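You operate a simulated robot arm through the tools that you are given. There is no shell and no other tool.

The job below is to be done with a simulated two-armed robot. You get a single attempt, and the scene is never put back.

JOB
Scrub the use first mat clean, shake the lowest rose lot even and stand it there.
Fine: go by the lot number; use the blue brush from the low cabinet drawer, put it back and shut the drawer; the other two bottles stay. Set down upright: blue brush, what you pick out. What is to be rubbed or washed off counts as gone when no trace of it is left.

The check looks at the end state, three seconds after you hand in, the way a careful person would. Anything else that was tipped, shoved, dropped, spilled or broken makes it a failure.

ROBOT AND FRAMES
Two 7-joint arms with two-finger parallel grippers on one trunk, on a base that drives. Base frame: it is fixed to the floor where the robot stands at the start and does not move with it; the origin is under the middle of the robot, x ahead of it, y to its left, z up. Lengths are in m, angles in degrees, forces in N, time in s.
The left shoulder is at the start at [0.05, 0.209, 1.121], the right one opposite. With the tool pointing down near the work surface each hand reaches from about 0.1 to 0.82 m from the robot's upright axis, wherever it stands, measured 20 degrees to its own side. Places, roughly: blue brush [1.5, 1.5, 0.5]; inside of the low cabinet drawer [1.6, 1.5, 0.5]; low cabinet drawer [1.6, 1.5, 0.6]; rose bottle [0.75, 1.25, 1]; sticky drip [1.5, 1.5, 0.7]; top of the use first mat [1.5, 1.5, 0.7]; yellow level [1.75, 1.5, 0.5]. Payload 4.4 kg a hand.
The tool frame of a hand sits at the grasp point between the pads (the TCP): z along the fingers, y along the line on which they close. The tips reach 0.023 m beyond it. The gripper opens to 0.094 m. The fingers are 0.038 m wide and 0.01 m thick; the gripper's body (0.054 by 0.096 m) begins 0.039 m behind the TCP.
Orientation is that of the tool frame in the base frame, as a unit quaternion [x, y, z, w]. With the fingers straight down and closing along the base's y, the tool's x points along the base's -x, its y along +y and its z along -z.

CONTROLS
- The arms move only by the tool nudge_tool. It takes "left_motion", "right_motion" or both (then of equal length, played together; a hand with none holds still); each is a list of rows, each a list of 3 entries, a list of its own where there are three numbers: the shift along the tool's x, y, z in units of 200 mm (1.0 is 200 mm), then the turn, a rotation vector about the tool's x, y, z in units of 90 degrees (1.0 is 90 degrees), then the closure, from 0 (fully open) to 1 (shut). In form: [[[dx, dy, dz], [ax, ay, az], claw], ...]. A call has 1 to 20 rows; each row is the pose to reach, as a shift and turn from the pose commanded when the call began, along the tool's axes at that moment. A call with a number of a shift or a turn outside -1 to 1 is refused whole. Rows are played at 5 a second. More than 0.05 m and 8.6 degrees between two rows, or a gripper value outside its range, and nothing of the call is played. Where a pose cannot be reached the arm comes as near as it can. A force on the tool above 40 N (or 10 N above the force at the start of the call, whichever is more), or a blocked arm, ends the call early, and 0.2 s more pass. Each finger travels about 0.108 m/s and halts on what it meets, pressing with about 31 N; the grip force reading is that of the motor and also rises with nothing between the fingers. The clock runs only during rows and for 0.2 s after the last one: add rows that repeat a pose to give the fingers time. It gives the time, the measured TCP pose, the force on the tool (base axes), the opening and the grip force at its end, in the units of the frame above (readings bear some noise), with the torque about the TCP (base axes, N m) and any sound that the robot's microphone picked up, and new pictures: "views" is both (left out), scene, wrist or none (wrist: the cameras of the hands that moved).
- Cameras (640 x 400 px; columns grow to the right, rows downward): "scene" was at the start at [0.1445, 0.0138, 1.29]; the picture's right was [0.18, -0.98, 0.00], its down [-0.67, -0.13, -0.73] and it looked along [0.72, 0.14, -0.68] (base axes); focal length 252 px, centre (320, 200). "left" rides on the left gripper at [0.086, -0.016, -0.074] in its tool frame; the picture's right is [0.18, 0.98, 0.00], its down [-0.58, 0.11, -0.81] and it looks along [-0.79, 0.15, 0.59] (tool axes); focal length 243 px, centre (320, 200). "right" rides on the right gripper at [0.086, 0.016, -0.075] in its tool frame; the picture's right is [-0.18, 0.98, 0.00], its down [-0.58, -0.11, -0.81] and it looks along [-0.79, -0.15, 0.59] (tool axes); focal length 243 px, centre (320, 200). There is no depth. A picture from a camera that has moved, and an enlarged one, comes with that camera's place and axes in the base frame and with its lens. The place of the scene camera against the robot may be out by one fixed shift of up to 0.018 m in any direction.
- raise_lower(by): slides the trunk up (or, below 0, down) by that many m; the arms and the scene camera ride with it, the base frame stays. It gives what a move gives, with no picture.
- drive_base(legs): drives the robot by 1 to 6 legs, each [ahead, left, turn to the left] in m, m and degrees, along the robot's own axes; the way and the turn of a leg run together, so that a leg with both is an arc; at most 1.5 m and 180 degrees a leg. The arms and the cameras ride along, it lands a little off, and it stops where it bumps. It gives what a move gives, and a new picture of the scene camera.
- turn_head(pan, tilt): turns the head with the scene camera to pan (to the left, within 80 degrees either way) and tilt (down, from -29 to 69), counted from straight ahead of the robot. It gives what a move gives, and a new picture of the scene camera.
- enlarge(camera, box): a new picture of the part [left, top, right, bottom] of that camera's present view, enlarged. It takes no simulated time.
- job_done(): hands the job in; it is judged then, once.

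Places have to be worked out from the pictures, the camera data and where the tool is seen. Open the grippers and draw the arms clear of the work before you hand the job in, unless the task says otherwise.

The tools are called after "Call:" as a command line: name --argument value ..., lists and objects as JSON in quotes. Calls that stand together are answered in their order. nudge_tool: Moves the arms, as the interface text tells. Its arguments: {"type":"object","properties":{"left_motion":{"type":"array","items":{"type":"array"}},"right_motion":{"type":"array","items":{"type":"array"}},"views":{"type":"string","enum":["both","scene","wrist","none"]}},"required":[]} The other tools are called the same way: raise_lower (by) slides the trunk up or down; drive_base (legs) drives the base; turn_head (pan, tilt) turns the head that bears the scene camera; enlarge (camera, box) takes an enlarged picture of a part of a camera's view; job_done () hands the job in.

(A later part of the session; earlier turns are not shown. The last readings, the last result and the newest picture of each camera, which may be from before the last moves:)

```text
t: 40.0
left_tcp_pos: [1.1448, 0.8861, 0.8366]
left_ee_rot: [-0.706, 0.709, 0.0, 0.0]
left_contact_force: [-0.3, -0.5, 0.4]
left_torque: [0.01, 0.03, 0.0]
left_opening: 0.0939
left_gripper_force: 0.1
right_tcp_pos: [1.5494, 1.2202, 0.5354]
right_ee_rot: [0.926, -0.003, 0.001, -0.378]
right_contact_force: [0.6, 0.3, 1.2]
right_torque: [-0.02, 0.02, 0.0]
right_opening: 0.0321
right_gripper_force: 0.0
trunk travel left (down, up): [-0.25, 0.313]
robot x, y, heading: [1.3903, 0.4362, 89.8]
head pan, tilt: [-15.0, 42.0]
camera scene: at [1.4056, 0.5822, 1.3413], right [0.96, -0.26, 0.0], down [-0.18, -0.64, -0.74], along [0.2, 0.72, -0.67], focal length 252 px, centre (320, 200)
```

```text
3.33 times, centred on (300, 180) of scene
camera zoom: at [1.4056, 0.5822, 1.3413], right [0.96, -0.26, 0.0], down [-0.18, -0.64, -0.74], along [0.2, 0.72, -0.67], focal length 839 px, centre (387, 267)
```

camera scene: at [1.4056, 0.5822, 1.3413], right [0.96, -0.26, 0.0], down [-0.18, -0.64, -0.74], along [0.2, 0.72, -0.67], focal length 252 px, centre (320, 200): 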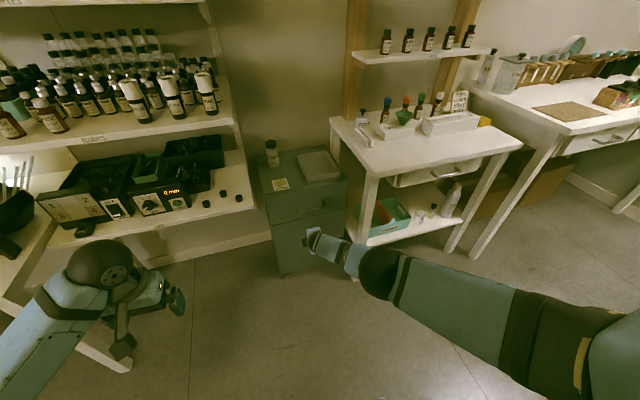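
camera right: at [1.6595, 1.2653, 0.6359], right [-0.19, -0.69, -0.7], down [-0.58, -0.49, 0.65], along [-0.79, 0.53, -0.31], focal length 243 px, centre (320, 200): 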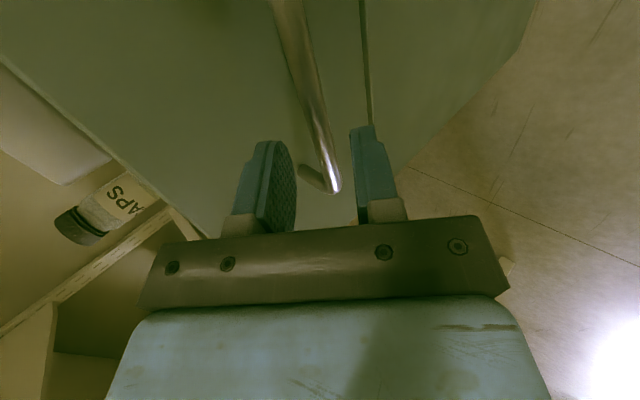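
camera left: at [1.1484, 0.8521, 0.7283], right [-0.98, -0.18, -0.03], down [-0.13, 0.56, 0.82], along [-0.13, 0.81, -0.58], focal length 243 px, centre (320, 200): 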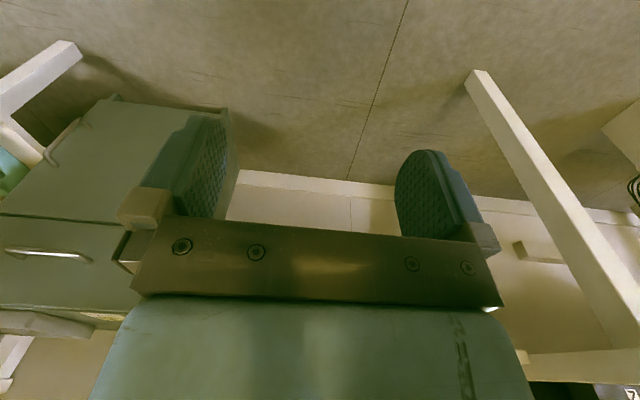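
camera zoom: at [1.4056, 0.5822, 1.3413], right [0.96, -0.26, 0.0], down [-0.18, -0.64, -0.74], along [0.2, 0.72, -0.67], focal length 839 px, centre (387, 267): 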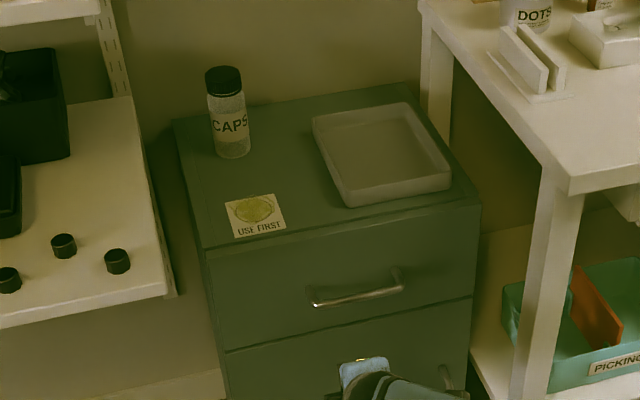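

The cabinet and its top are unchanged. I lift and retract the right hand to free the arm from its limit.

Call:
nudge_tool --right_motion '[[[0.02, -0.04, -0.13], [0, 0, 0], 0.66], [[0.04, -0.09, -0.25], [0, 0, 0], 0.66], [[0.06, -0.13, -0.38], [0, 0, 0], 0.66], [[0.08, -0.18, -0.51], [0, 0, 0], 0.66], [[0.1, -0.22, -0.63], [0, 0, 0], 0.66], [[0.125, -0.265, -0.76], [0, 0, 0], 0.66], [[0.125, -0.265, -0.76], [0, 0, 0], 0.66]]'

```text
t: 41.6
left_tcp_pos: [1.1462, 0.8865, 0.8367]
left_ee_rot: [-0.706, 0.708, 0.0, 0.0]
left_contact_force: [-0.1, 0.0, -0.8]
left_torque: [0.02, 0.03, 0.01]
left_opening: 0.094
left_gripper_force: 0.0
right_tcp_pos: [1.554, 1.2705, 0.5981]
right_ee_rot: [0.926, -0.004, 0.002, -0.377]
right_contact_force: [0.1, 0.0, -0.7]
right_torque: [-0.02, 0.06, 0.03]
right_opening: 0.0319
right_gripper_force: 0.0
right hand out of reach, approached as far as the arm can: row 1, 2, 3, 4, 5, 6, 7
trunk travel left (down, up): [-0.25, 0.313]
robot x, y, heading: [1.3852, 0.4375, 89.7]
head pan, tilt: [-15.0, 42.0]
camera scene: at [1.4057, 0.5833, 1.3411], right [0.96, -0.26, 0.0], down [-0.18, -0.65, -0.74], along [0.2, 0.72, -0.67], focal length 252 px, centre (320, 200)
camera right: at [1.6391, 1.2057, 0.6427], right [-0.19, -0.7, -0.69], down [-0.59, -0.48, 0.65], along [-0.79, 0.52, -0.32], focal length 243 px, centre (320, 200)
```

scene: 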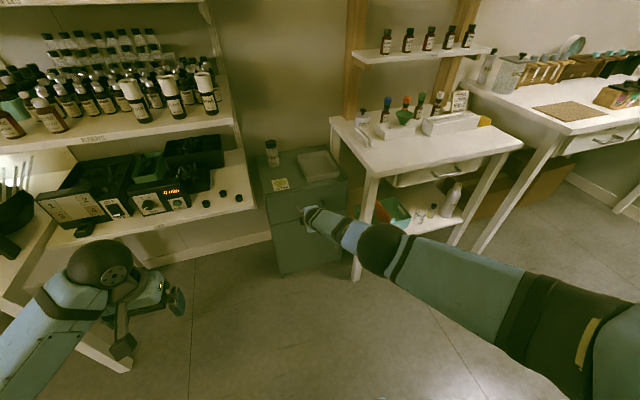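
right: 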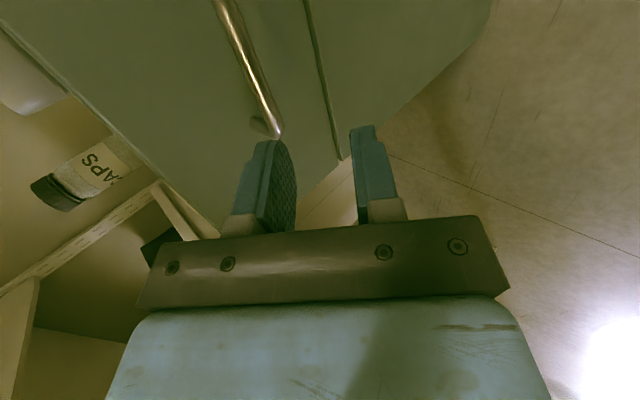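

The arm seems stuck near full stretch. I command a further lift and pull back towards the earlier good pose.

Call:
nudge_tool --right_motion '[[[0.02, -0.02, -0.13], [0, 0, 0], 0.66], [[0.03, -0.03, -0.26], [0, 0, 0], 0.66], [[0.05, -0.04, -0.4], [0, 0, 0], 0.66], [[0.06, -0.05, -0.53], [0, 0, 0], 0.66], [[0.08, -0.06, -0.66], [0, 0, 0], 0.66], [[0.1, -0.08, -0.8], [0, 0, 0], 0.66], [[0.1, -0.1, -0.95], [0, 0, 0], 0.66], [[0.1, -0.1, -0.95], [0, 0, 0], 0.66], [[0.1, -0.1, -0.95], [0, 0, 0], 0.66]]'

```text
t: 43.6
left_tcp_pos: [1.1458, 0.8866, 0.8362]
left_ee_rot: [-0.706, 0.708, 0.0, 0.0]
left_contact_force: [0.0, -0.6, 0.1]
left_torque: [0.03, -0.01, 0.01]
left_opening: 0.0938
left_gripper_force: 0.0
right_tcp_pos: [1.5506, 1.3117, 0.6673]
right_ee_rot: [0.926, -0.002, 0.002, -0.378]
right_contact_force: [0.3, -0.5, 0.1]
right_torque: [0.01, -0.01, 0.02]
right_opening: 0.0319
right_gripper_force: 0.2
right hand out of reach, approached as far as the arm can: row 1, 2, 3, 4, 5, 6, 7, 8, 9
trunk travel left (down, up): [-0.25, 0.313]
robot x, y, heading: [1.3873, 0.4395, 90.1]
head pan, tilt: [-15.0, 42.0]
camera scene: at [1.4055, 0.5831, 1.3411], right [0.96, -0.26, 0.0], down [-0.18, -0.65, -0.74], along [0.2, 0.72, -0.67], focal length 252 px, centre (320, 200)
camera right: at [1.636, 1.2468, 0.7113], right [-0.19, -0.7, -0.69], down [-0.59, -0.48, 0.65], along [-0.79, 0.52, -0.32], focal length 243 px, centre (320, 200)
```

scene: 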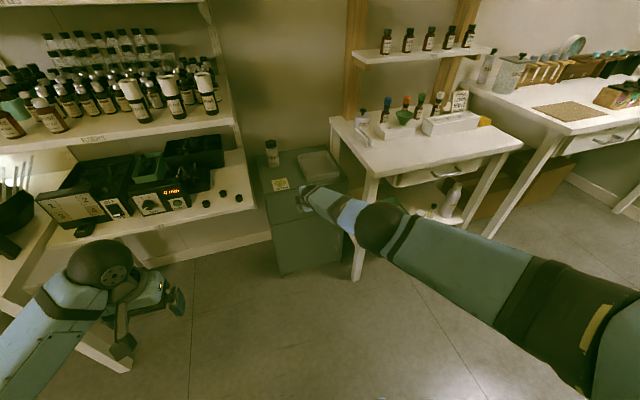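
right: 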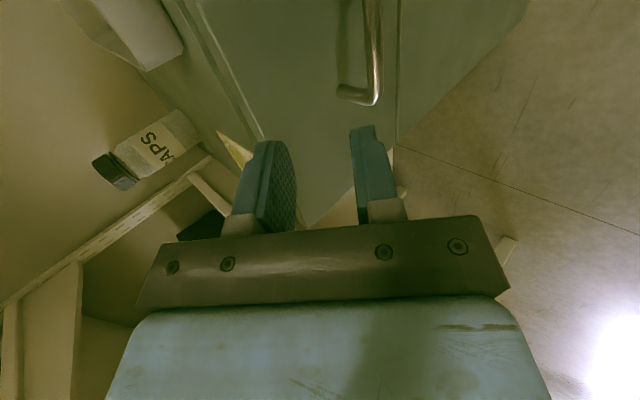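

The arm is stretched straight and the solver slides along a sphere. I back the base off for free room, then try to flex the elbow by moving the hand sideways and inward.

Call:
drive_base --legs '[[-0.3, 0.0, 0]]'

Call:
nudge_tool --right_motion '[[[-0.15, 0, -0.15], [0, 0, 0], 0.5], [[-0.3, 0, -0.25], [0, 0, 0], 0.5], [[-0.45, 0, -0.35], [0, 0, 0], 0.5], [[-0.6, 0, -0.45], [0, 0, 0], 0.5], [[-0.75, 0, -0.55], [0, 0, 0], 0.5], [[-0.9, 0, -0.65], [0, 0, 0], 0.5], [[-0.9, 0, -0.75], [0, 0, 0], 0.5], [[-0.9, 0, -0.85], [0, 0, 0], 0.5], [[-0.9, 0, -0.95], [0, 0, 0], 0.5], [[-0.9, 0, -0.95], [0, 0, 0], 0.5]]'

```text
t: 45.6
left_tcp_pos: [1.1432, 0.5873, 0.8374]
left_ee_rot: [0.707, -0.707, 0.001, -0.001]
left_contact_force: [-0.4, 0.2, -0.5]
left_torque: [-0.01, 0.01, 0.01]
left_opening: 0.0941
left_gripper_force: 0.0
right_tcp_pos: [1.5471, 1.0146, 0.6669]
right_ee_rot: [0.926, -0.001, 0.002, -0.378]
right_contact_force: [-0.4, -0.1, -0.1]
right_torque: [-0.03, 0.01, -0.02]
right_opening: 0.032
right_gripper_force: 0.1
trunk travel left (down, up): [-0.25, 0.313]
robot x, y, heading: [1.3886, 0.1393, 89.9]
head pan, tilt: [-15.0, 42.0]
camera scene: at [1.4043, 0.2852, 1.3412], right [0.97, -0.26, 0.0], down [-0.17, -0.65, -0.74], along [0.19, 0.72, -0.67], focal length 252 px, centre (320, 200)
```

scene: 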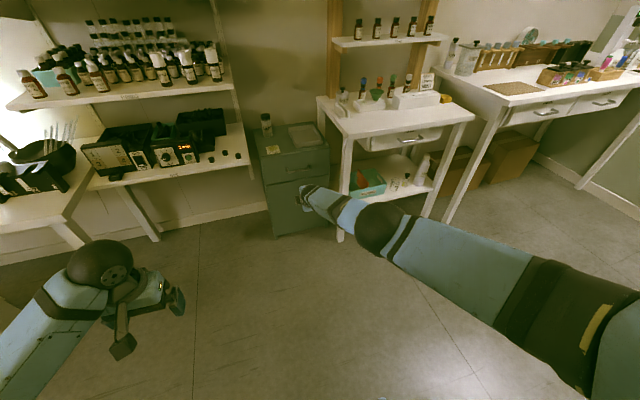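

```text
t: 47.9
left_tcp_pos: [1.1439, 0.5886, 0.8365]
left_ee_rot: [0.708, -0.707, 0.0, 0.0]
left_contact_force: [-0.5, -0.2, 0.8]
left_torque: [-0.03, -0.01, 0.01]
left_opening: 0.094
left_gripper_force: 0.0
right_tcp_pos: [1.3321, 0.9814, 0.7426]
right_ee_rot: [0.926, 0.0, 0.001, -0.377]
right_contact_force: [-0.3, 0.0, 0.1]
right_torque: [-0.02, 0.0, 0.0]
right_opening: 0.0469
right_gripper_force: 0.1
right hand out of reach, approached as far as the arm can: row 1, 2, 3, 4, 5, 6, 7, 8, 9, 10
trunk travel left (down, up): [-0.25, 0.313]
robot x, y, heading: [1.3849, 0.1384, 90.0]
head pan, tilt: [-15.0, 42.0]
camera scene: at [1.4043, 0.2858, 1.3411], right [0.97, -0.26, 0.0], down [-0.17, -0.65, -0.74], along [0.19, 0.72, -0.67], focal length 252 px, centre (320, 200)
camera right: at [1.4178, 0.9166, 0.7868], right [-0.18, -0.7, -0.69], down [-0.58, -0.48, 0.65], along [-0.79, 0.52, -0.32], focal length 243 px, centre (320, 200)
```

scene: 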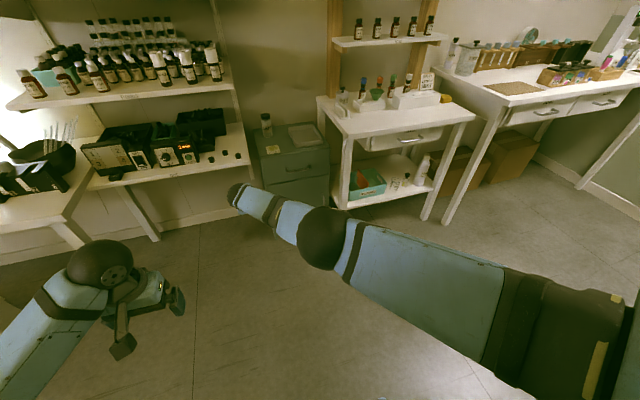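
right: 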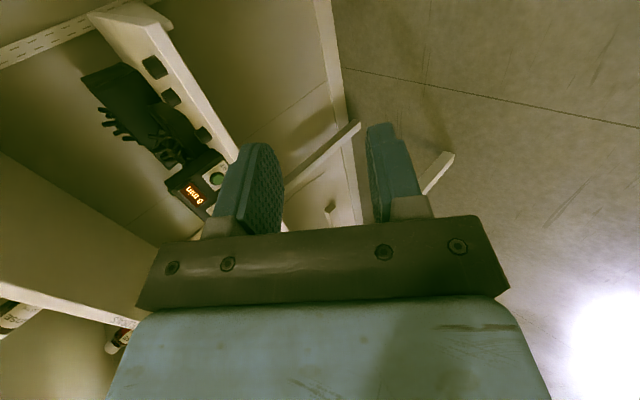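

The arm still looks straight. I turn the head to the right to see the arm's actual geometry.

Call:
turn_head --pan -45 --tilt 40

```text
t: 48.8
left_tcp_pos: [1.1421, 0.5879, 0.8383]
left_ee_rot: [-0.707, 0.707, 0.0, 0.0]
left_contact_force: [0.2, 0.7, -0.7]
left_torque: [0.01, -0.01, 0.02]
left_opening: 0.0941
left_gripper_force: 0.0
right_tcp_pos: [1.3329, 0.9812, 0.7429]
right_ee_rot: [0.926, 0.0, 0.002, -0.378]
right_contact_force: [0.6, -0.2, -0.1]
right_torque: [0.02, 0.01, -0.02]
right_opening: 0.047
right_gripper_force: 0.1
trunk travel left (down, up): [-0.25, 0.313]
robot x, y, heading: [1.3874, 0.1401, 89.9]
head pan, tilt: [-45.0, 40.0]
camera scene: at [1.4427, 0.2652, 1.3441], right [0.71, -0.71, 0.0], down [-0.45, -0.45, -0.77], along [0.54, 0.54, -0.64], focal length 252 px, centre (320, 200)
```

scene: 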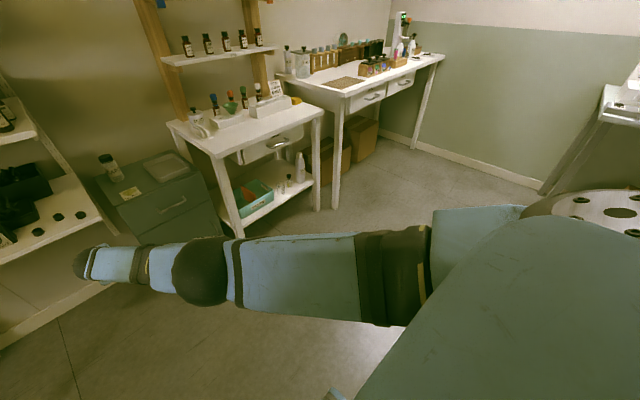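

The arm is indeed straight at the elbow. I try the other way round: hand to the right, down and inward, which may let the elbow flex.

Call:
nudge_tool --right_motion '[[[0.12, 0.11, 0.03], [0, 0, 0], 0.5], [[0.24, 0.23, 0.07], [0, 0, 0], 0.5], [[0.36, 0.35, 0.1], [0, 0, 0], 0.5], [[0.48, 0.46, 0.14], [0, 0, 0], 0.5], [[0.6, 0.58, 0.18], [0, 0, 0], 0.5], [[0.73, 0.7, 0.21], [0, 0, 0], 0.5], [[0.85, 0.81, 0.25], [0, 0, 0], 0.5], [[0.85, 0.81, 0.25], [0, 0, 0], 0.5], [[0.85, 0.81, 0.25], [0, 0, 0], 0.5]]' --views "scene"

```text
t: 50.8
left_tcp_pos: [1.142, 0.588, 0.8364]
left_ee_rot: [-0.707, 0.707, 0.0, -0.001]
left_contact_force: [0.7, 0.6, 0.9]
left_torque: [0.01, 0.02, 0.04]
left_opening: 0.0939
left_gripper_force: 0.0
right_tcp_pos: [1.4971, 0.9386, 0.5674]
right_ee_rot: [0.926, -0.001, 0.001, -0.377]
right_contact_force: [-0.6, -0.1, -0.5]
right_torque: [0.01, 0.01, -0.01]
right_opening: 0.0469
right_gripper_force: 0.0
right hand out of reach, approached as far as the arm can: row 1, 2, 3, 4, 5, 6, 7, 8, 9
trunk travel left (down, up): [-0.25, 0.313]
robot x, y, heading: [1.3843, 0.1405, 90.1]
head pan, tilt: [-45.0, 40.0]
camera scene: at [1.4429, 0.2652, 1.3441], right [0.71, -0.71, 0.0], down [-0.45, -0.45, -0.77], along [0.54, 0.54, -0.64], focal length 252 px, centre (320, 200)
```

scene: 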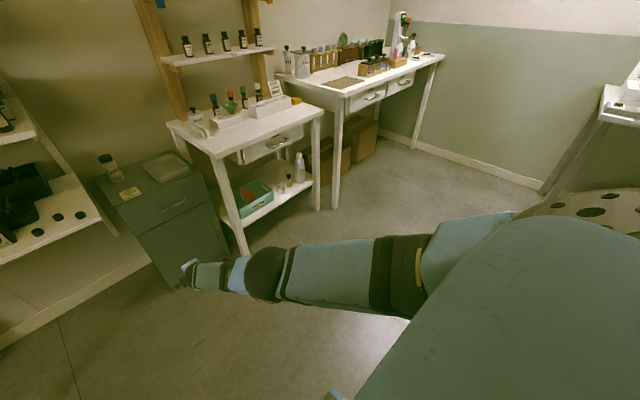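

Still straight. I now change the hand's attitude (tip it towards straight down), since that makes the wrist and elbow share the motion.

Call:
nudge_tool --right_motion '[[[0, 0, 0], [-0.09, 0, 0], 0.5], [[0, 0, 0], [-0.18, 0, 0], 0.5], [[0, 0, 0], [-0.27, 0, 0], 0.5], [[0, 0, 0], [-0.36, 0, 0], 0.5], [[0, 0, 0], [-0.45, 0, 0], 0.5], [[0, 0, 0], [-0.5, 0, 0], 0.5], [[0, 0, 0], [-0.5, 0, 0], 0.5], [[0, 0, 0], [-0.5, 0, 0], 0.5]]' --views "scene"

```text
t: 52.6
left_tcp_pos: [1.1431, 0.5872, 0.837]
left_ee_rot: [-0.707, 0.707, -0.001, 0.001]
left_contact_force: [-0.4, -0.4, 0.6]
left_torque: [0.02, -0.01, -0.01]
left_opening: 0.094
left_gripper_force: 0.0
right_tcp_pos: [1.508, 0.8764, 0.5965]
right_ee_rot: [1.0, -0.001, 0.001, 0.006]
right_contact_force: [-0.1, 0.9, 0.1]
right_torque: [-0.02, 0.0, 0.03]
right_opening: 0.047
right_gripper_force: 0.0
right hand out of reach, approached as far as the arm can: row 1, 2, 3, 4, 5, 6, 7, 8
trunk travel left (down, up): [-0.25, 0.313]
robot x, y, heading: [1.388, 0.1392, 90.0]
head pan, tilt: [-45.0, 40.0]
camera scene: at [1.4428, 0.2651, 1.3441], right [0.71, -0.71, 0.0], down [-0.45, -0.45, -0.77], along [0.54, 0.54, -0.64], focal length 252 px, centre (320, 200)
```

scene: 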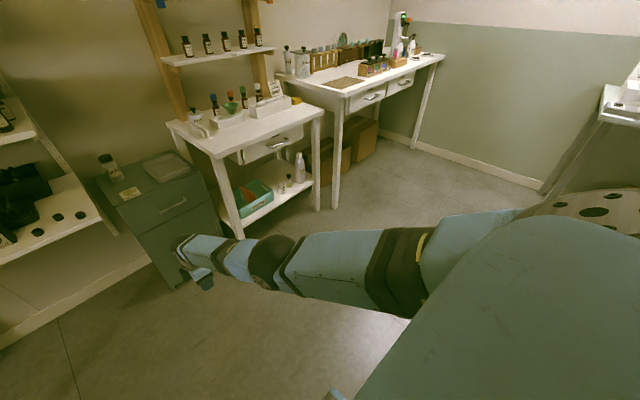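

The wrist is bent now, the elbow still straight. I roll the hand back to its original finger-down attitude while lifting and retracting.

Call:
nudge_tool --right_motion '[[[0, 0.03, -0.05], [0, 0, 0.09], 0.5], [[0, 0.06, -0.1], [0, 0, 0.18], 0.5], [[0, 0.09, -0.15], [0, 0, 0.27], 0.5], [[0, 0.12, -0.2], [0, 0, 0.36], 0.5], [[0, 0.15, -0.25], [0, 0, 0.45], 0.5], [[0, 0.18, -0.3], [0, 0, 0.54], 0.5], [[0, 0.21, -0.35], [0, 0, 0.63], 0.5], [[0, 0.24, -0.4], [0, 0, 0.72], 0.5], [[0, 0.27, -0.45], [0, 0, 0.81], 0.5], [[0, 0.3, -0.5], [0, 0, 0.9], 0.5], [[0, 0.3, -0.5], [0, 0, 0.99], 0.5], [[0, 0.3, -0.5], [0, 0, 1.0], 0.5], [[0, 0.3, -0.5], [0, 0, 1.0], 0.5]]' --views "scene"

```text
t: 55.4
left_tcp_pos: [1.1429, 0.5891, 0.836]
left_ee_rot: [0.707, -0.707, 0.0, 0.0]
left_contact_force: [1.4, 0.3, 0.9]
left_torque: [0.01, 0.0, 0.02]
left_opening: 0.0941
left_gripper_force: 0.1
right_tcp_pos: [1.5099, 0.8186, 0.6963]
right_ee_rot: [-0.706, 0.708, -0.004, -0.004]
right_contact_force: [-0.6, -0.9, 0.1]
right_torque: [-0.02, 0.06, -0.02]
right_opening: 0.047
right_gripper_force: 0.1
trunk travel left (down, up): [-0.25, 0.313]
robot x, y, heading: [1.3883, 0.1415, 89.9]
head pan, tilt: [-45.0, 40.0]
camera scene: at [1.4428, 0.2652, 1.3441], right [0.71, -0.71, 0.0], down [-0.45, -0.45, -0.77], along [0.54, 0.54, -0.64], focal length 252 px, centre (320, 200)
```

scene: 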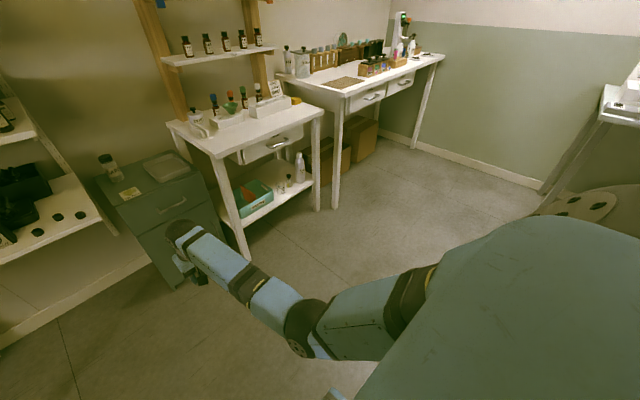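

The arm is free again, with the elbow bent. I re-form the tilted pose, this time with margin, and pull the left hand back so it keeps clear of the shelf later.

Call:
nudge_tool --right_motion '[[[0, -0.025, -0.04], [0.0301, -0.0301, -0.0725], 0.5], [[0, -0.05, -0.08], [0.0602, -0.0602, -0.1451], 0.5], [[0, -0.075, -0.12], [0.0902, -0.0902, -0.2176], 0.5], [[0, -0.1, -0.16], [0.1203, -0.1203, -0.2902], 0.5], [[0, -0.125, -0.2], [0.1504, -0.1504, -0.3627], 0.5], [[0, -0.15, -0.24], [0.1805, -0.1805, -0.4352], 0.5], [[0, -0.175, -0.28], [0.2105, -0.2105, -0.5078], 0.5], [[0, -0.2, -0.32], [0.2406, -0.2406, -0.5803], 0.5], [[0, -0.225, -0.36], [0.2707, -0.2707, -0.6528], 0.5], [[0, -0.25, -0.4], [0.3008, -0.3008, -0.7254], 0.5], [[0, -0.275, -0.44], [0.3308, -0.3308, -0.7979], 0.5], [[0, -0.3, -0.48], [0.3609, -0.3609, -0.8705], 0.5], [[0, -0.325, -0.5], [0.391, -0.391, -0.943], 0.5], [[0, -0.325, -0.5], [0.391, -0.391, -0.943], 0.5]]' --left_motion '[[[0.06, 0, 0], [0, 0, 0], 0], [[0.12, 0, 0], [0, 0, 0], 0], [[0.18, 0, 0], [0, 0, 0], 0], [[0.24, 0, 0], [0, 0, 0], 0], [[0.3, 0, 0], [0, 0, 0], 0], [[0.36, 0, 0], [0, 0, 0], 0], [[0.42, 0, 0], [0, 0, 0], 0], [[0.48, 0, 0], [0, 0, 0], 0], [[0.54, 0, 0], [0, 0, 0], 0], [[0.6, 0, 0], [0, 0, 0], 0], [[0.65, 0, 0], [0, 0, 0], 0], [[0.7, 0, 0], [0, 0, 0], 0], [[0.75, 0, 0], [0, 0, 0], 0], [[0.75, 0, 0], [0, 0, 0], 0]]' --views "scene"

Call:
raise_lower --by -0.1

Call:
turn_head --pan -15 --tilt 45

```text
t: 58.4
left_tcp_pos: [1.1437, 0.4384, 0.8367]
left_ee_rot: [-0.707, 0.707, 0.0, 0.0]
left_contact_force: [0.0, 0.1, -0.1]
left_torque: [0.01, 0.01, 0.0]
left_opening: 0.0938
left_gripper_force: 0.1
right_tcp_pos: [1.5744, 0.8201, 0.7963]
right_ee_rot: [0.926, 0.0, 0.002, -0.377]
right_contact_force: [-0.6, 0.7, 1.2]
right_torque: [0.0, 0.05, 0.01]
right_opening: 0.0474
right_gripper_force: 0.0
trunk travel left (down, up): [-0.25, 0.313]
robot x, y, heading: [1.3858, 0.1424, 89.9]
head pan, tilt: [-45.0, 40.0]
camera scene: at [1.4426, 0.2653, 1.3441], right [0.71, -0.71, 0.0], down [-0.45, -0.45, -0.77], along [0.54, 0.54, -0.64], focal length 252 px, centre (320, 200)
```

scene: 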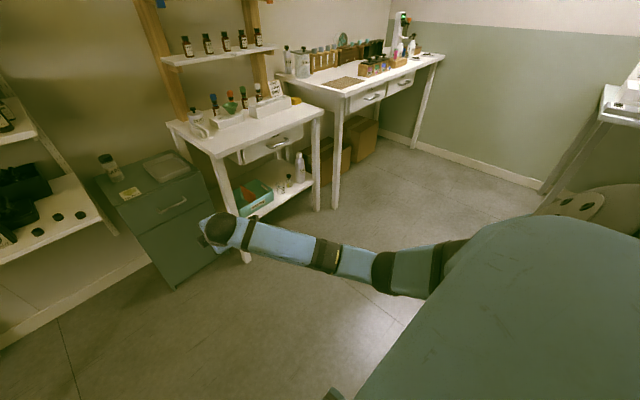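

```text
t: 59.7
left_tcp_pos: [1.1432, 0.438, 0.7382]
left_ee_rot: [0.707, -0.707, 0.0, 0.0]
left_contact_force: [0.8, 1.2, 0.1]
left_torque: [0.02, 0.0, 0.0]
left_opening: 0.0939
left_gripper_force: 0.1
right_tcp_pos: [1.574, 0.8207, 0.6962]
right_ee_rot: [0.926, -0.001, 0.001, -0.378]
right_contact_force: [-0.7, 0.4, 1.4]
right_torque: [-0.02, 0.01, 0.02]
right_opening: 0.047
right_gripper_force: 0.1
trunk travel left (down, up): [-0.15, 0.413]
robot x, y, heading: [1.3838, 0.1369, 89.9]
head pan, tilt: [-45.0, 40.0]
```

```text
t: 60.7
left_tcp_pos: [1.143, 0.4384, 0.7375]
left_ee_rot: [-0.707, 0.707, 0.0, 0.0]
left_contact_force: [0.5, -0.4, -0.5]
left_torque: [-0.03, -0.03, 0.03]
left_opening: 0.0941
left_gripper_force: 0.0
right_tcp_pos: [1.5742, 0.82, 0.6956]
right_ee_rot: [0.926, -0.001, 0.002, -0.379]
right_contact_force: [-0.1, 0.0, 0.7]
right_torque: [-0.02, 0.0, -0.01]
right_opening: 0.0468
right_gripper_force: 0.2
trunk travel left (down, up): [-0.15, 0.413]
robot x, y, heading: [1.3819, 0.139, 89.9]
head pan, tilt: [-15.0, 45.0]
camera scene: at [1.4038, 0.2836, 1.2368], right [0.97, -0.26, 0.0], down [-0.18, -0.68, -0.71], along [0.18, 0.68, -0.71], focal length 252 px, centre (320, 200)
```

scene: 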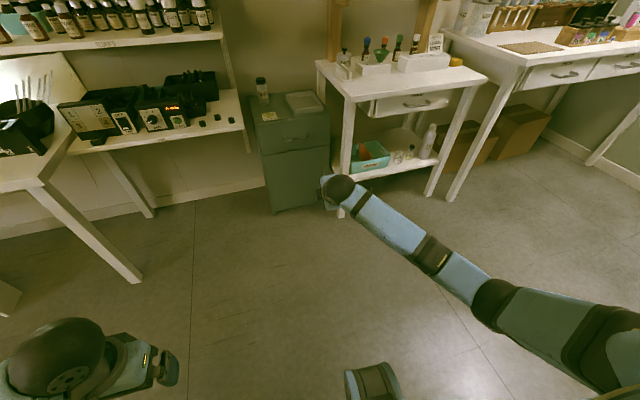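

The pose is good, with the trunk lowered. I drive ahead 0.47 m to bring the hand in front of and above the handle.

Call:
drive_base --legs '[[0.47, 0.0, 0]]'

Call:
nudge_tool --right_motion '[[[0, 0, 0], [0, 0, 0], 0.6], [[0, 0, 0], [0, 0, 0], 0.64]]' --views "wrist"

```text
t: 63.5
left_tcp_pos: [1.1463, 0.9117, 0.7382]
left_ee_rot: [-0.706, 0.708, 0.0, -0.001]
left_contact_force: [-1.5, -0.5, 0.6]
left_torque: [0.01, -0.01, -0.03]
left_opening: 0.094
left_gripper_force: 0.2
right_tcp_pos: [1.5768, 1.2922, 0.6946]
right_ee_rot: [0.926, -0.003, 0.002, -0.378]
right_contact_force: [0.6, 0.1, -0.4]
right_torque: [0.0, -0.02, -0.02]
right_opening: 0.0473
right_gripper_force: 0.1
trunk travel left (down, up): [-0.15, 0.413]
robot x, y, heading: [1.385, 0.6064, 89.8]
head pan, tilt: [-15.0, 45.0]
camera scene: at [1.4052, 0.7556, 1.2368], right [0.96, -0.26, 0.0], down [-0.19, -0.68, -0.71], along [0.19, 0.68, -0.71], focal length 252 px, centre (320, 200)
```

scene: 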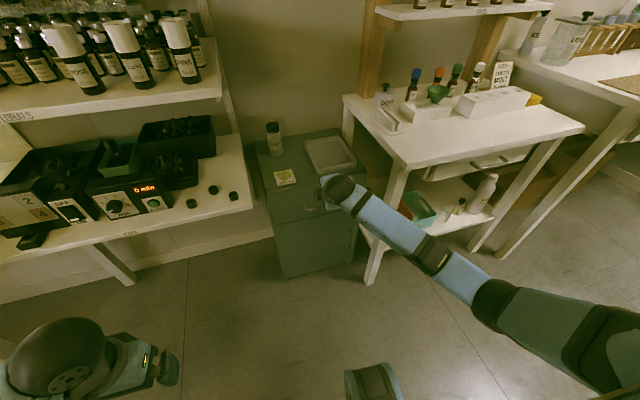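

```text
t: 64.1
left_tcp_pos: [1.1446, 0.9113, 0.7383]
left_ee_rot: [-0.706, 0.708, 0.0, 0.0]
left_contact_force: [-0.6, -0.4, -0.7]
left_torque: [0.0, -0.02, 0.03]
left_opening: 0.094
left_gripper_force: 0.1
right_tcp_pos: [1.5771, 1.2918, 0.6954]
right_ee_rot: [0.926, -0.003, 0.002, -0.377]
right_contact_force: [-0.7, 0.0, 0.2]
right_torque: [0.03, -0.01, 0.0]
right_opening: 0.0337
right_gripper_force: 0.0
trunk travel left (down, up): [-0.15, 0.413]
robot x, y, heading: [1.3903, 0.6091, 89.8]
head pan, tilt: [-15.0, 45.0]
camera right: at [1.6626, 1.2266, 0.7393], right [-0.19, -0.7, -0.69], down [-0.59, -0.48, 0.65], along [-0.79, 0.52, -0.32], focal length 243 px, centre (320, 200)
```

right: 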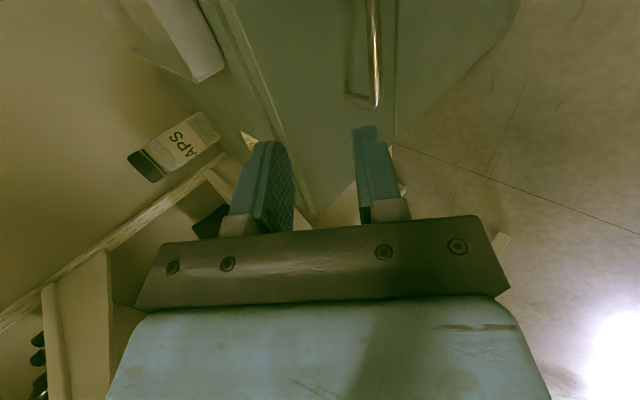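

The bar is seen ahead; it lies 13 cm along the tool axis and 4.4 cm sideways. I advance so the fingertips straddle it.

Call:
nudge_tool --right_motion '[[[0, 0.1, 0.0], [0, 0, 0], 0.66], [[0, 0.22, 0.05], [0, 0, 0], 0.66], [[0, 0.22, 0.2], [0, 0, 0], 0.66], [[0, 0.22, 0.32], [0, 0, 0], 0.66], [[0, 0.22, 0.42], [0, 0, 0], 0.66], [[0, 0.22, 0.5], [0, 0, 0], 0.66], [[0, 0.22, 0.55], [0, 0, 0], 0.66], [[0, 0.22, 0.58], [0, 0, 0], 0.66]]'

```text
t: 65.9
left_tcp_pos: [1.1452, 0.9112, 0.7362]
left_ee_rot: [-0.706, 0.709, 0.001, 0.0]
left_contact_force: [-0.5, -0.2, 0.1]
left_torque: [-0.02, -0.03, -0.02]
left_opening: 0.094
left_gripper_force: 0.0
right_tcp_pos: [1.5779, 1.341, 0.5823]
right_ee_rot: [0.926, -0.002, 0.002, -0.378]
right_contact_force: [-0.3, 1.2, 0.4]
right_torque: [-0.02, 0.0, -0.03]
right_opening: 0.0318
right_gripper_force: 0.1
trunk travel left (down, up): [-0.15, 0.413]
robot x, y, heading: [1.389, 0.6103, 89.6]
head pan, tilt: [-15.0, 45.0]
camera scene: at [1.4051, 0.7554, 1.2368], right [0.96, -0.26, 0.0], down [-0.19, -0.68, -0.71], along [0.19, 0.68, -0.71], focal length 252 px, centre (320, 200)
camera right: at [1.6621, 1.2762, 0.6252], right [-0.19, -0.7, -0.69], down [-0.59, -0.48, 0.65], along [-0.79, 0.52, -0.32], focal length 243 px, centre (320, 200)
```

scene: 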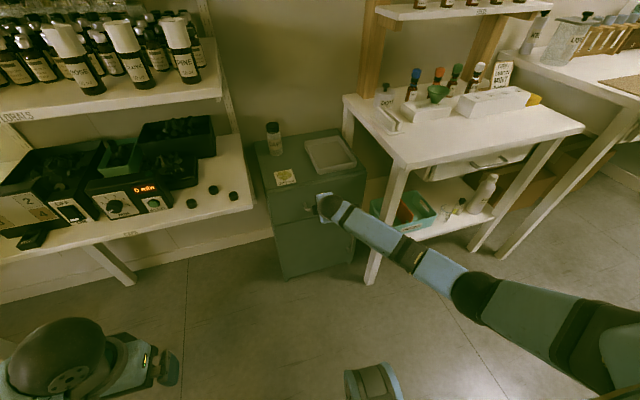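
right: 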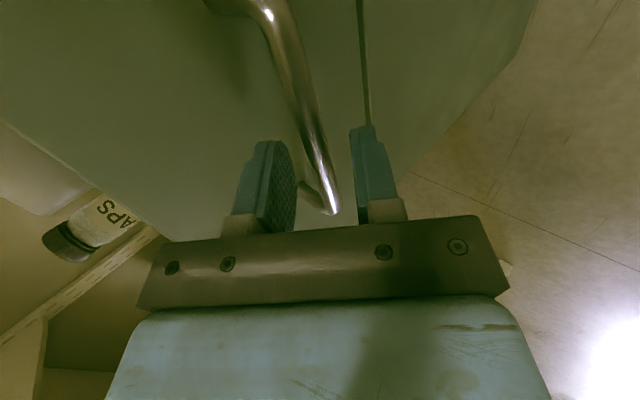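

The bar runs between the fingers in the wrist view. I close the gripper on it.

Call:
nudge_tool --right_motion '[[[0, 0, 0.02], [0, 0, 0], 0.8], [[0, 0, 0.02], [0, 0, 0], 1.0], [[0, 0, 0.02], [0, 0, 0], 1.0], [[0, 0, 0.02], [0, 0, 0], 1.0]]' --views "wrist"

```text
t: 66.9
left_tcp_pos: [1.1447, 0.9114, 0.7374]
left_ee_rot: [-0.706, 0.708, 0.001, 0.001]
left_contact_force: [-0.5, 0.2, -0.4]
left_torque: [-0.02, -0.03, 0.0]
left_opening: 0.094
left_gripper_force: 0.1
right_tcp_pos: [1.5769, 1.3437, 0.5788]
right_ee_rot: [0.926, -0.002, 0.003, -0.379]
right_contact_force: [1.5, 0.8, 4.4]
right_torque: [0.18, -1.25, 1.25]
right_opening: 0.0129
right_gripper_force: 44.9
trunk travel left (down, up): [-0.15, 0.413]
robot x, y, heading: [1.3866, 0.6099, 89.8]
head pan, tilt: [-15.0, 45.0]
camera right: at [1.6622, 1.2791, 0.624], right [-0.19, -0.7, -0.69], down [-0.59, -0.48, 0.65], along [-0.79, 0.52, -0.32], focal length 243 px, centre (320, 200)
```

right: 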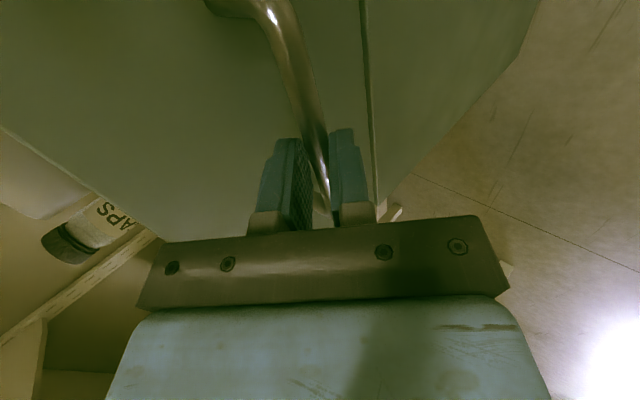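

The bar is gripped (13 mm opening, 45 N). I pull the drawer straight out towards the robot by 25 cm.

Call:
nudge_tool --right_motion '[[[0, 0.07, -0.07], [0, 0, 0], 1.0], [[0, 0.15, -0.147], [0, 0, 0], 1.0], [[0, 0.23, -0.226], [0, 0, 0], 1.0], [[0, 0.31, -0.304], [0, 0, 0], 1.0], [[0, 0.39, -0.383], [0, 0, 0], 1.0], [[0, 0.47, -0.461], [0, 0, 0], 1.0], [[0, 0.55, -0.54], [0, 0, 0], 1.0], [[0, 0.63, -0.619], [0, 0, 0], 1.0], [[0, 0.71, -0.697], [0, 0, 0], 1.0], [[0, 0.79, -0.776], [0, 0, 0], 1.0], [[0, 0.87, -0.854], [0, 0, 0], 1.0], [[0, 0.9, -0.884], [0, 0, 0], 1.0]]'

```text
t: 68.2
left_tcp_pos: [1.1458, 0.9113, 0.7372]
left_ee_rot: [-0.705, 0.709, 0.0, 0.0]
left_contact_force: [0.8, 0.6, 0.4]
left_torque: [-0.02, 0.02, 0.0]
left_opening: 0.0941
left_gripper_force: 0.2
right_tcp_pos: [1.5815, 1.2265, 0.5799]
right_ee_rot: [0.925, -0.003, 0.007, -0.38]
right_contact_force: [3.0, -0.8, 4.8]
right_torque: [0.04, -0.44, 2.16]
right_opening: 0.0127
right_gripper_force: 45.0
trunk travel left (down, up): [-0.15, 0.413]
robot x, y, heading: [1.389, 0.6105, 89.6]
head pan, tilt: [-15.0, 45.0]
stopped in row 6 (right hand): the force on the tool passed its limit at 42 N (the readings are from after the stop); the commanded pose is now the measured one
camera scene: at [1.4054, 0.7553, 1.2367], right [0.96, -0.26, 0.0], down [-0.19, -0.68, -0.71], along [0.19, 0.68, -0.71], focal length 252 px, centre (320, 200)
camera right: at [1.6666, 1.1615, 0.6243], right [-0.19, -0.7, -0.69], down [-0.59, -0.48, 0.65], along [-0.78, 0.53, -0.32], focal length 243 px, centre (320, 200)
```

scene: 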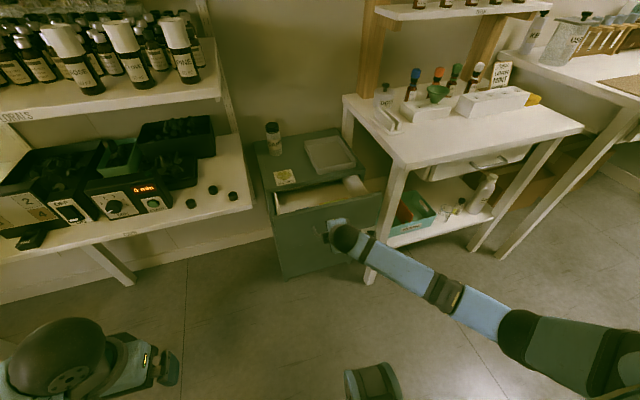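
right: 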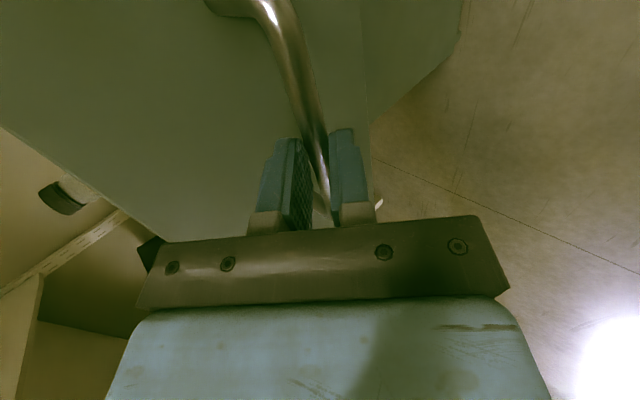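

The drawer came out 12 cm before the force limit tripped. I look in and go on pulling more slowly.

Call:
enlarge --camera "scene" --box '[245, 120, 405, 240]'

Call:
nudge_tool --right_motion '[[[0, 0.035, -0.036], [0, 0, 0], 1.0], [[0, 0.07, -0.072], [0, 0, 0], 1.0], [[0, 0.105, -0.107], [0, 0, 0], 1.0], [[0, 0.14, -0.143], [0, 0, 0], 1.0], [[0, 0.175, -0.179], [0, 0, 0], 1.0], [[0, 0.21, -0.215], [0, 0, 0], 1.0], [[0, 0.245, -0.25], [0, 0, 0], 1.0], [[0, 0.28, -0.286], [0, 0, 0], 1.0], [[0, 0.315, -0.322], [0, 0, 0], 1.0], [[0, 0.35, -0.358], [0, 0, 0], 1.0], [[0, 0.385, -0.393], [0, 0, 0], 1.0], [[0, 0.42, -0.429], [0, 0, 0], 1.0], [[0, 0.455, -0.465], [0, 0, 0], 1.0]]'

```text
3.33 times, centred on (325, 180) of scene
camera zoom: at [1.4054, 0.7553, 1.2367], right [0.96, -0.26, 0.0], down [-0.19, -0.68, -0.71], along [0.19, 0.68, -0.71], focal length 839 px, centre (303, 267)
```

zoom: 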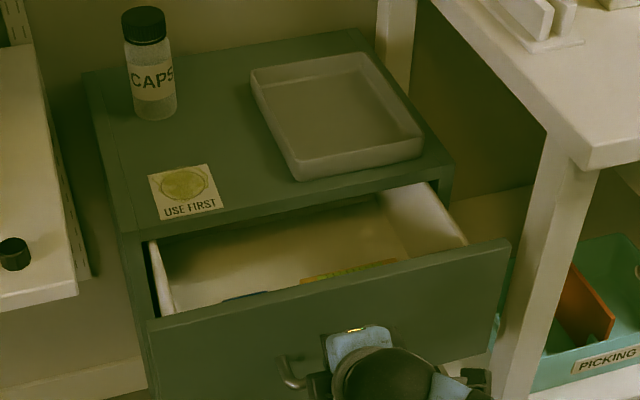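

```text
t: 70.0
left_tcp_pos: [1.1462, 0.9121, 0.738]
left_ee_rot: [-0.705, 0.709, 0.0, 0.0]
left_contact_force: [0.5, 0.8, -0.2]
left_torque: [-0.02, 0.0, 0.03]
left_opening: 0.0942
left_gripper_force: 0.1
right_tcp_pos: [1.5858, 1.152, 0.5807]
right_ee_rot: [0.925, -0.004, 0.01, -0.38]
right_contact_force: [1.8, -1.4, 1.8]
right_torque: [0.0, -0.68, 1.89]
right_opening: 0.0132
right_gripper_force: 44.6
trunk travel left (down, up): [-0.15, 0.413]
robot x, y, heading: [1.3875, 0.6119, 89.4]
head pan, tilt: [-15.0, 45.0]
stopped in row 8 (right hand): the force on the tool passed its limit at 41 N (the readings are from after the stop); the commanded pose is now the measured one
camera scene: at [1.4059, 0.7554, 1.2367], right [0.96, -0.26, 0.0], down [-0.19, -0.68, -0.71], along [0.19, 0.68, -0.71], focal length 252 px, centre (320, 200)
camera right: at [1.6688, 1.0879, 0.6249], right [-0.19, -0.7, -0.69], down [-0.6, -0.48, 0.64], along [-0.78, 0.53, -0.33], focal length 243 px, centre (320, 200)
```

scene: 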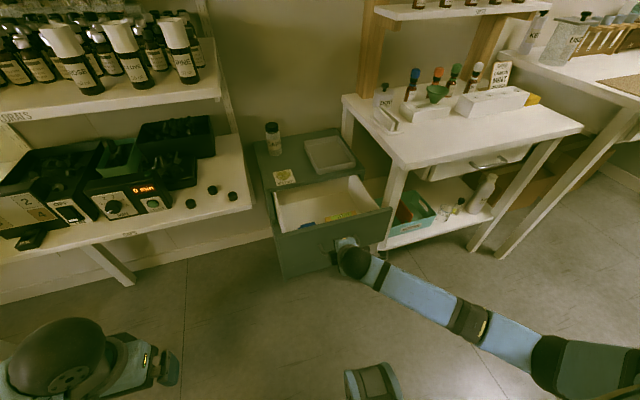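
right: 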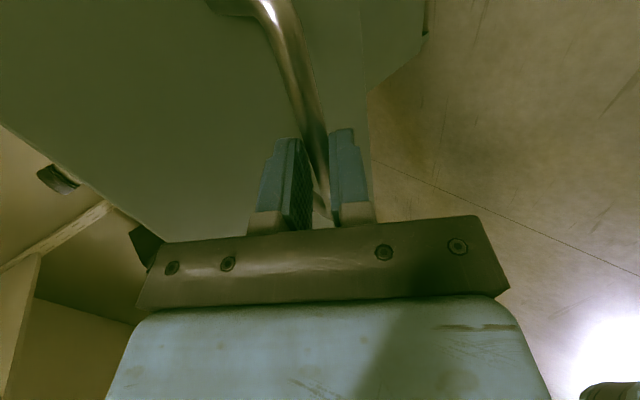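

The drawer slides slightly towards +x too (the cabinet is turned by about 2.5 degrees). 19 cm is open; I look inside.

Call:
enlarge --camera "scene" --box '[255, 150, 415, 250]'

```text
4.00 times, centred on (335, 200) of scene
camera zoom: at [1.4059, 0.7554, 1.2367], right [0.96, -0.26, 0.0], down [-0.19, -0.68, -0.71], along [0.19, 0.68, -0.71], focal length 1007 px, centre (260, 200)
```

zoom: 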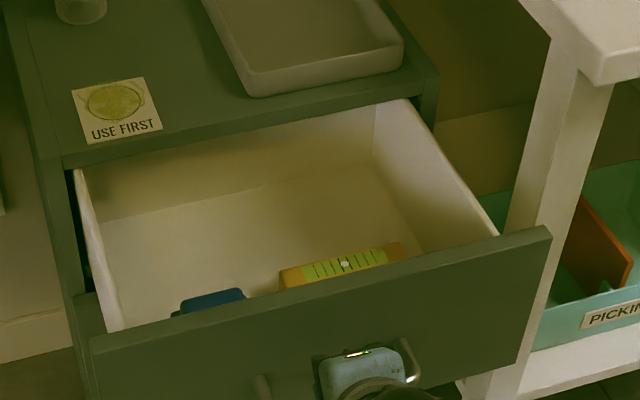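

The blue brush lies at the drawer's front left and a yellow level next to it. I pull the drawer out about 8 cm more, following its slide direction.

Call:
nudge_tool --right_motion '[[[0.003, 0.03, -0.03], [0, 0, 0], 1.0], [[0.006, 0.06, -0.06], [0, 0, 0], 1.0], [[0.009, 0.09, -0.09], [0, 0, 0], 1.0], [[0.012, 0.12, -0.12], [0, 0, 0], 1.0], [[0.015, 0.15, -0.15], [0, 0, 0], 1.0], [[0.018, 0.18, -0.18], [0, 0, 0], 1.0], [[0.021, 0.21, -0.21], [0, 0, 0], 1.0], [[0.024, 0.24, -0.24], [0, 0, 0], 1.0], [[0.027, 0.27, -0.27], [0, 0, 0], 1.0], [[0.027, 0.27, -0.27], [0, 0, 0], 1.0]]'

Call:
enlarge --camera "scene" --box '[255, 150, 415, 250]'

```text
t: 71.2
left_tcp_pos: [1.1456, 0.9127, 0.7355]
left_ee_rot: [-0.706, 0.708, -0.001, -0.001]
left_contact_force: [0.1, -0.3, -0.1]
left_torque: [-0.01, 0.0, -0.02]
left_opening: 0.0938
left_gripper_force: 0.0
right_tcp_pos: [1.5875, 1.1147, 0.5804]
right_ee_rot: [0.925, -0.005, 0.01, -0.38]
right_contact_force: [-3.3, 13.0, -13.3]
right_torque: [0.08, -0.85, 1.77]
right_opening: 0.013
right_gripper_force: 45.2
trunk travel left (down, up): [-0.15, 0.413]
robot x, y, heading: [1.3881, 0.6088, 89.9]
head pan, tilt: [-15.0, 45.0]
stopped in row 6 (right hand): the force on the tool passed its limit at 46 N (the readings are from after the stop); the commanded pose is now the measured one
camera scene: at [1.4059, 0.7574, 1.2364], right [0.96, -0.26, 0.0], down [-0.19, -0.68, -0.71], along [0.19, 0.68, -0.71], focal length 252 px, centre (320, 200)
camera right: at [1.6709, 1.0483, 0.6248], right [-0.18, -0.7, -0.69], down [-0.6, -0.48, 0.64], along [-0.78, 0.53, -0.33], focal length 243 px, centre (320, 200)
```

scene: 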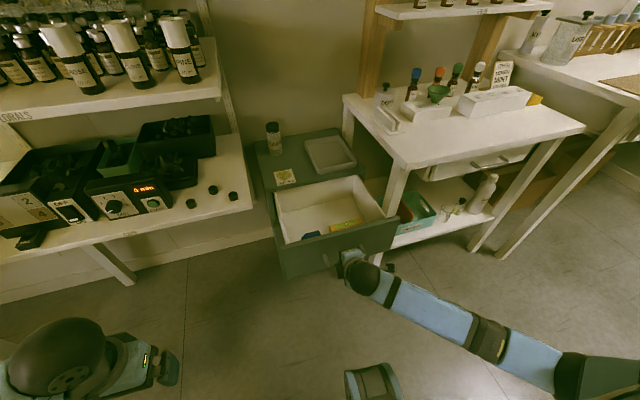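
right: 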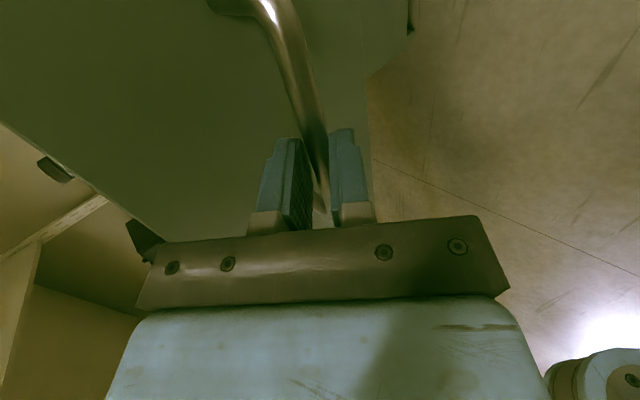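

```text
4.00 times, centred on (335, 200) of scene
camera zoom: at [1.4059, 0.7574, 1.2364], right [0.96, -0.26, 0.0], down [-0.19, -0.68, -0.71], along [0.19, 0.68, -0.71], focal length 1007 px, centre (260, 200)
```

zoom: 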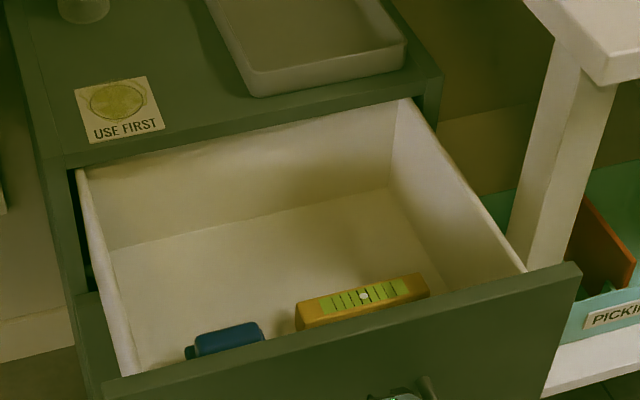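

The drawer is at its stop, 23 cm open. I loosen the grip a little, back off along the tool axis and lift the hand.

Call:
nudge_tool --right_motion '[[[0, 0, 0], [0, 0, 0], 0.7], [[0, 0, 0], [0, 0, 0], 0.7], [[0, 0, -0.1], [0, 0, 0], 0.7], [[0, 0, -0.2], [0, 0, 0], 0.7], [[0, 0, -0.35], [0, 0, 0], 0.7], [[0, -0.1, -0.55], [0, 0, 0], 0.7], [[0, -0.25, -0.75], [0, 0, 0], 0.7], [[0, -0.4, -0.9], [0, 0, 0], 0.7], [[0, -0.55, -1.0], [0, 0, 0], 0.7], [[0, -0.7, -1.0], [0, 0, 0], 0.7]]'

```text
t: 73.4
left_tcp_pos: [1.1465, 0.9117, 0.7378]
left_ee_rot: [-0.706, 0.708, -0.001, 0.0]
left_contact_force: [0.0, -0.1, -0.1]
left_torque: [0.01, 0.0, -0.05]
left_opening: 0.094
left_gripper_force: 0.0
right_tcp_pos: [1.5836, 1.0702, 0.8233]
right_ee_rot: [0.924, -0.005, 0.009, -0.382]
right_contact_force: [-0.4, -0.5, -1.0]
right_torque: [0.02, 0.01, 0.0]
right_opening: 0.0281
right_gripper_force: 0.0
trunk travel left (down, up): [-0.15, 0.413]
robot x, y, heading: [1.3885, 0.6108, 89.5]
head pan, tilt: [-15.0, 45.0]
camera scene: at [1.4057, 0.7559, 1.2367], right [0.96, -0.26, 0.0], down [-0.19, -0.68, -0.71], along [0.19, 0.68, -0.71], focal length 252 px, centre (320, 200)
camera right: at [1.6673, 1.0046, 0.8677], right [-0.19, -0.69, -0.7], down [-0.6, -0.48, 0.64], along [-0.78, 0.54, -0.32], focal length 243 px, centre (320, 200)
```

scene: 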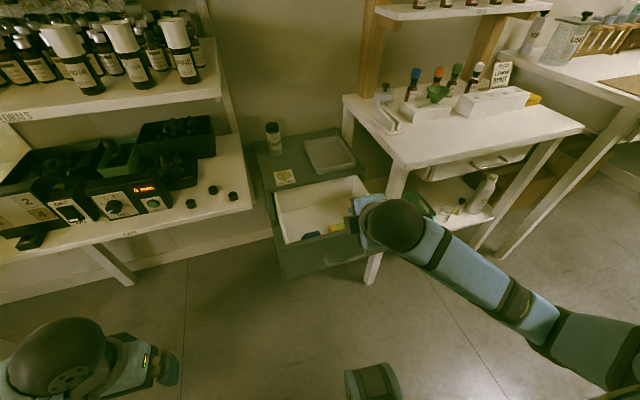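
right: 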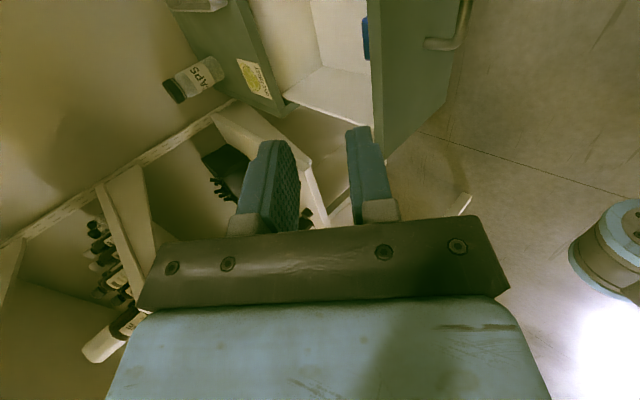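

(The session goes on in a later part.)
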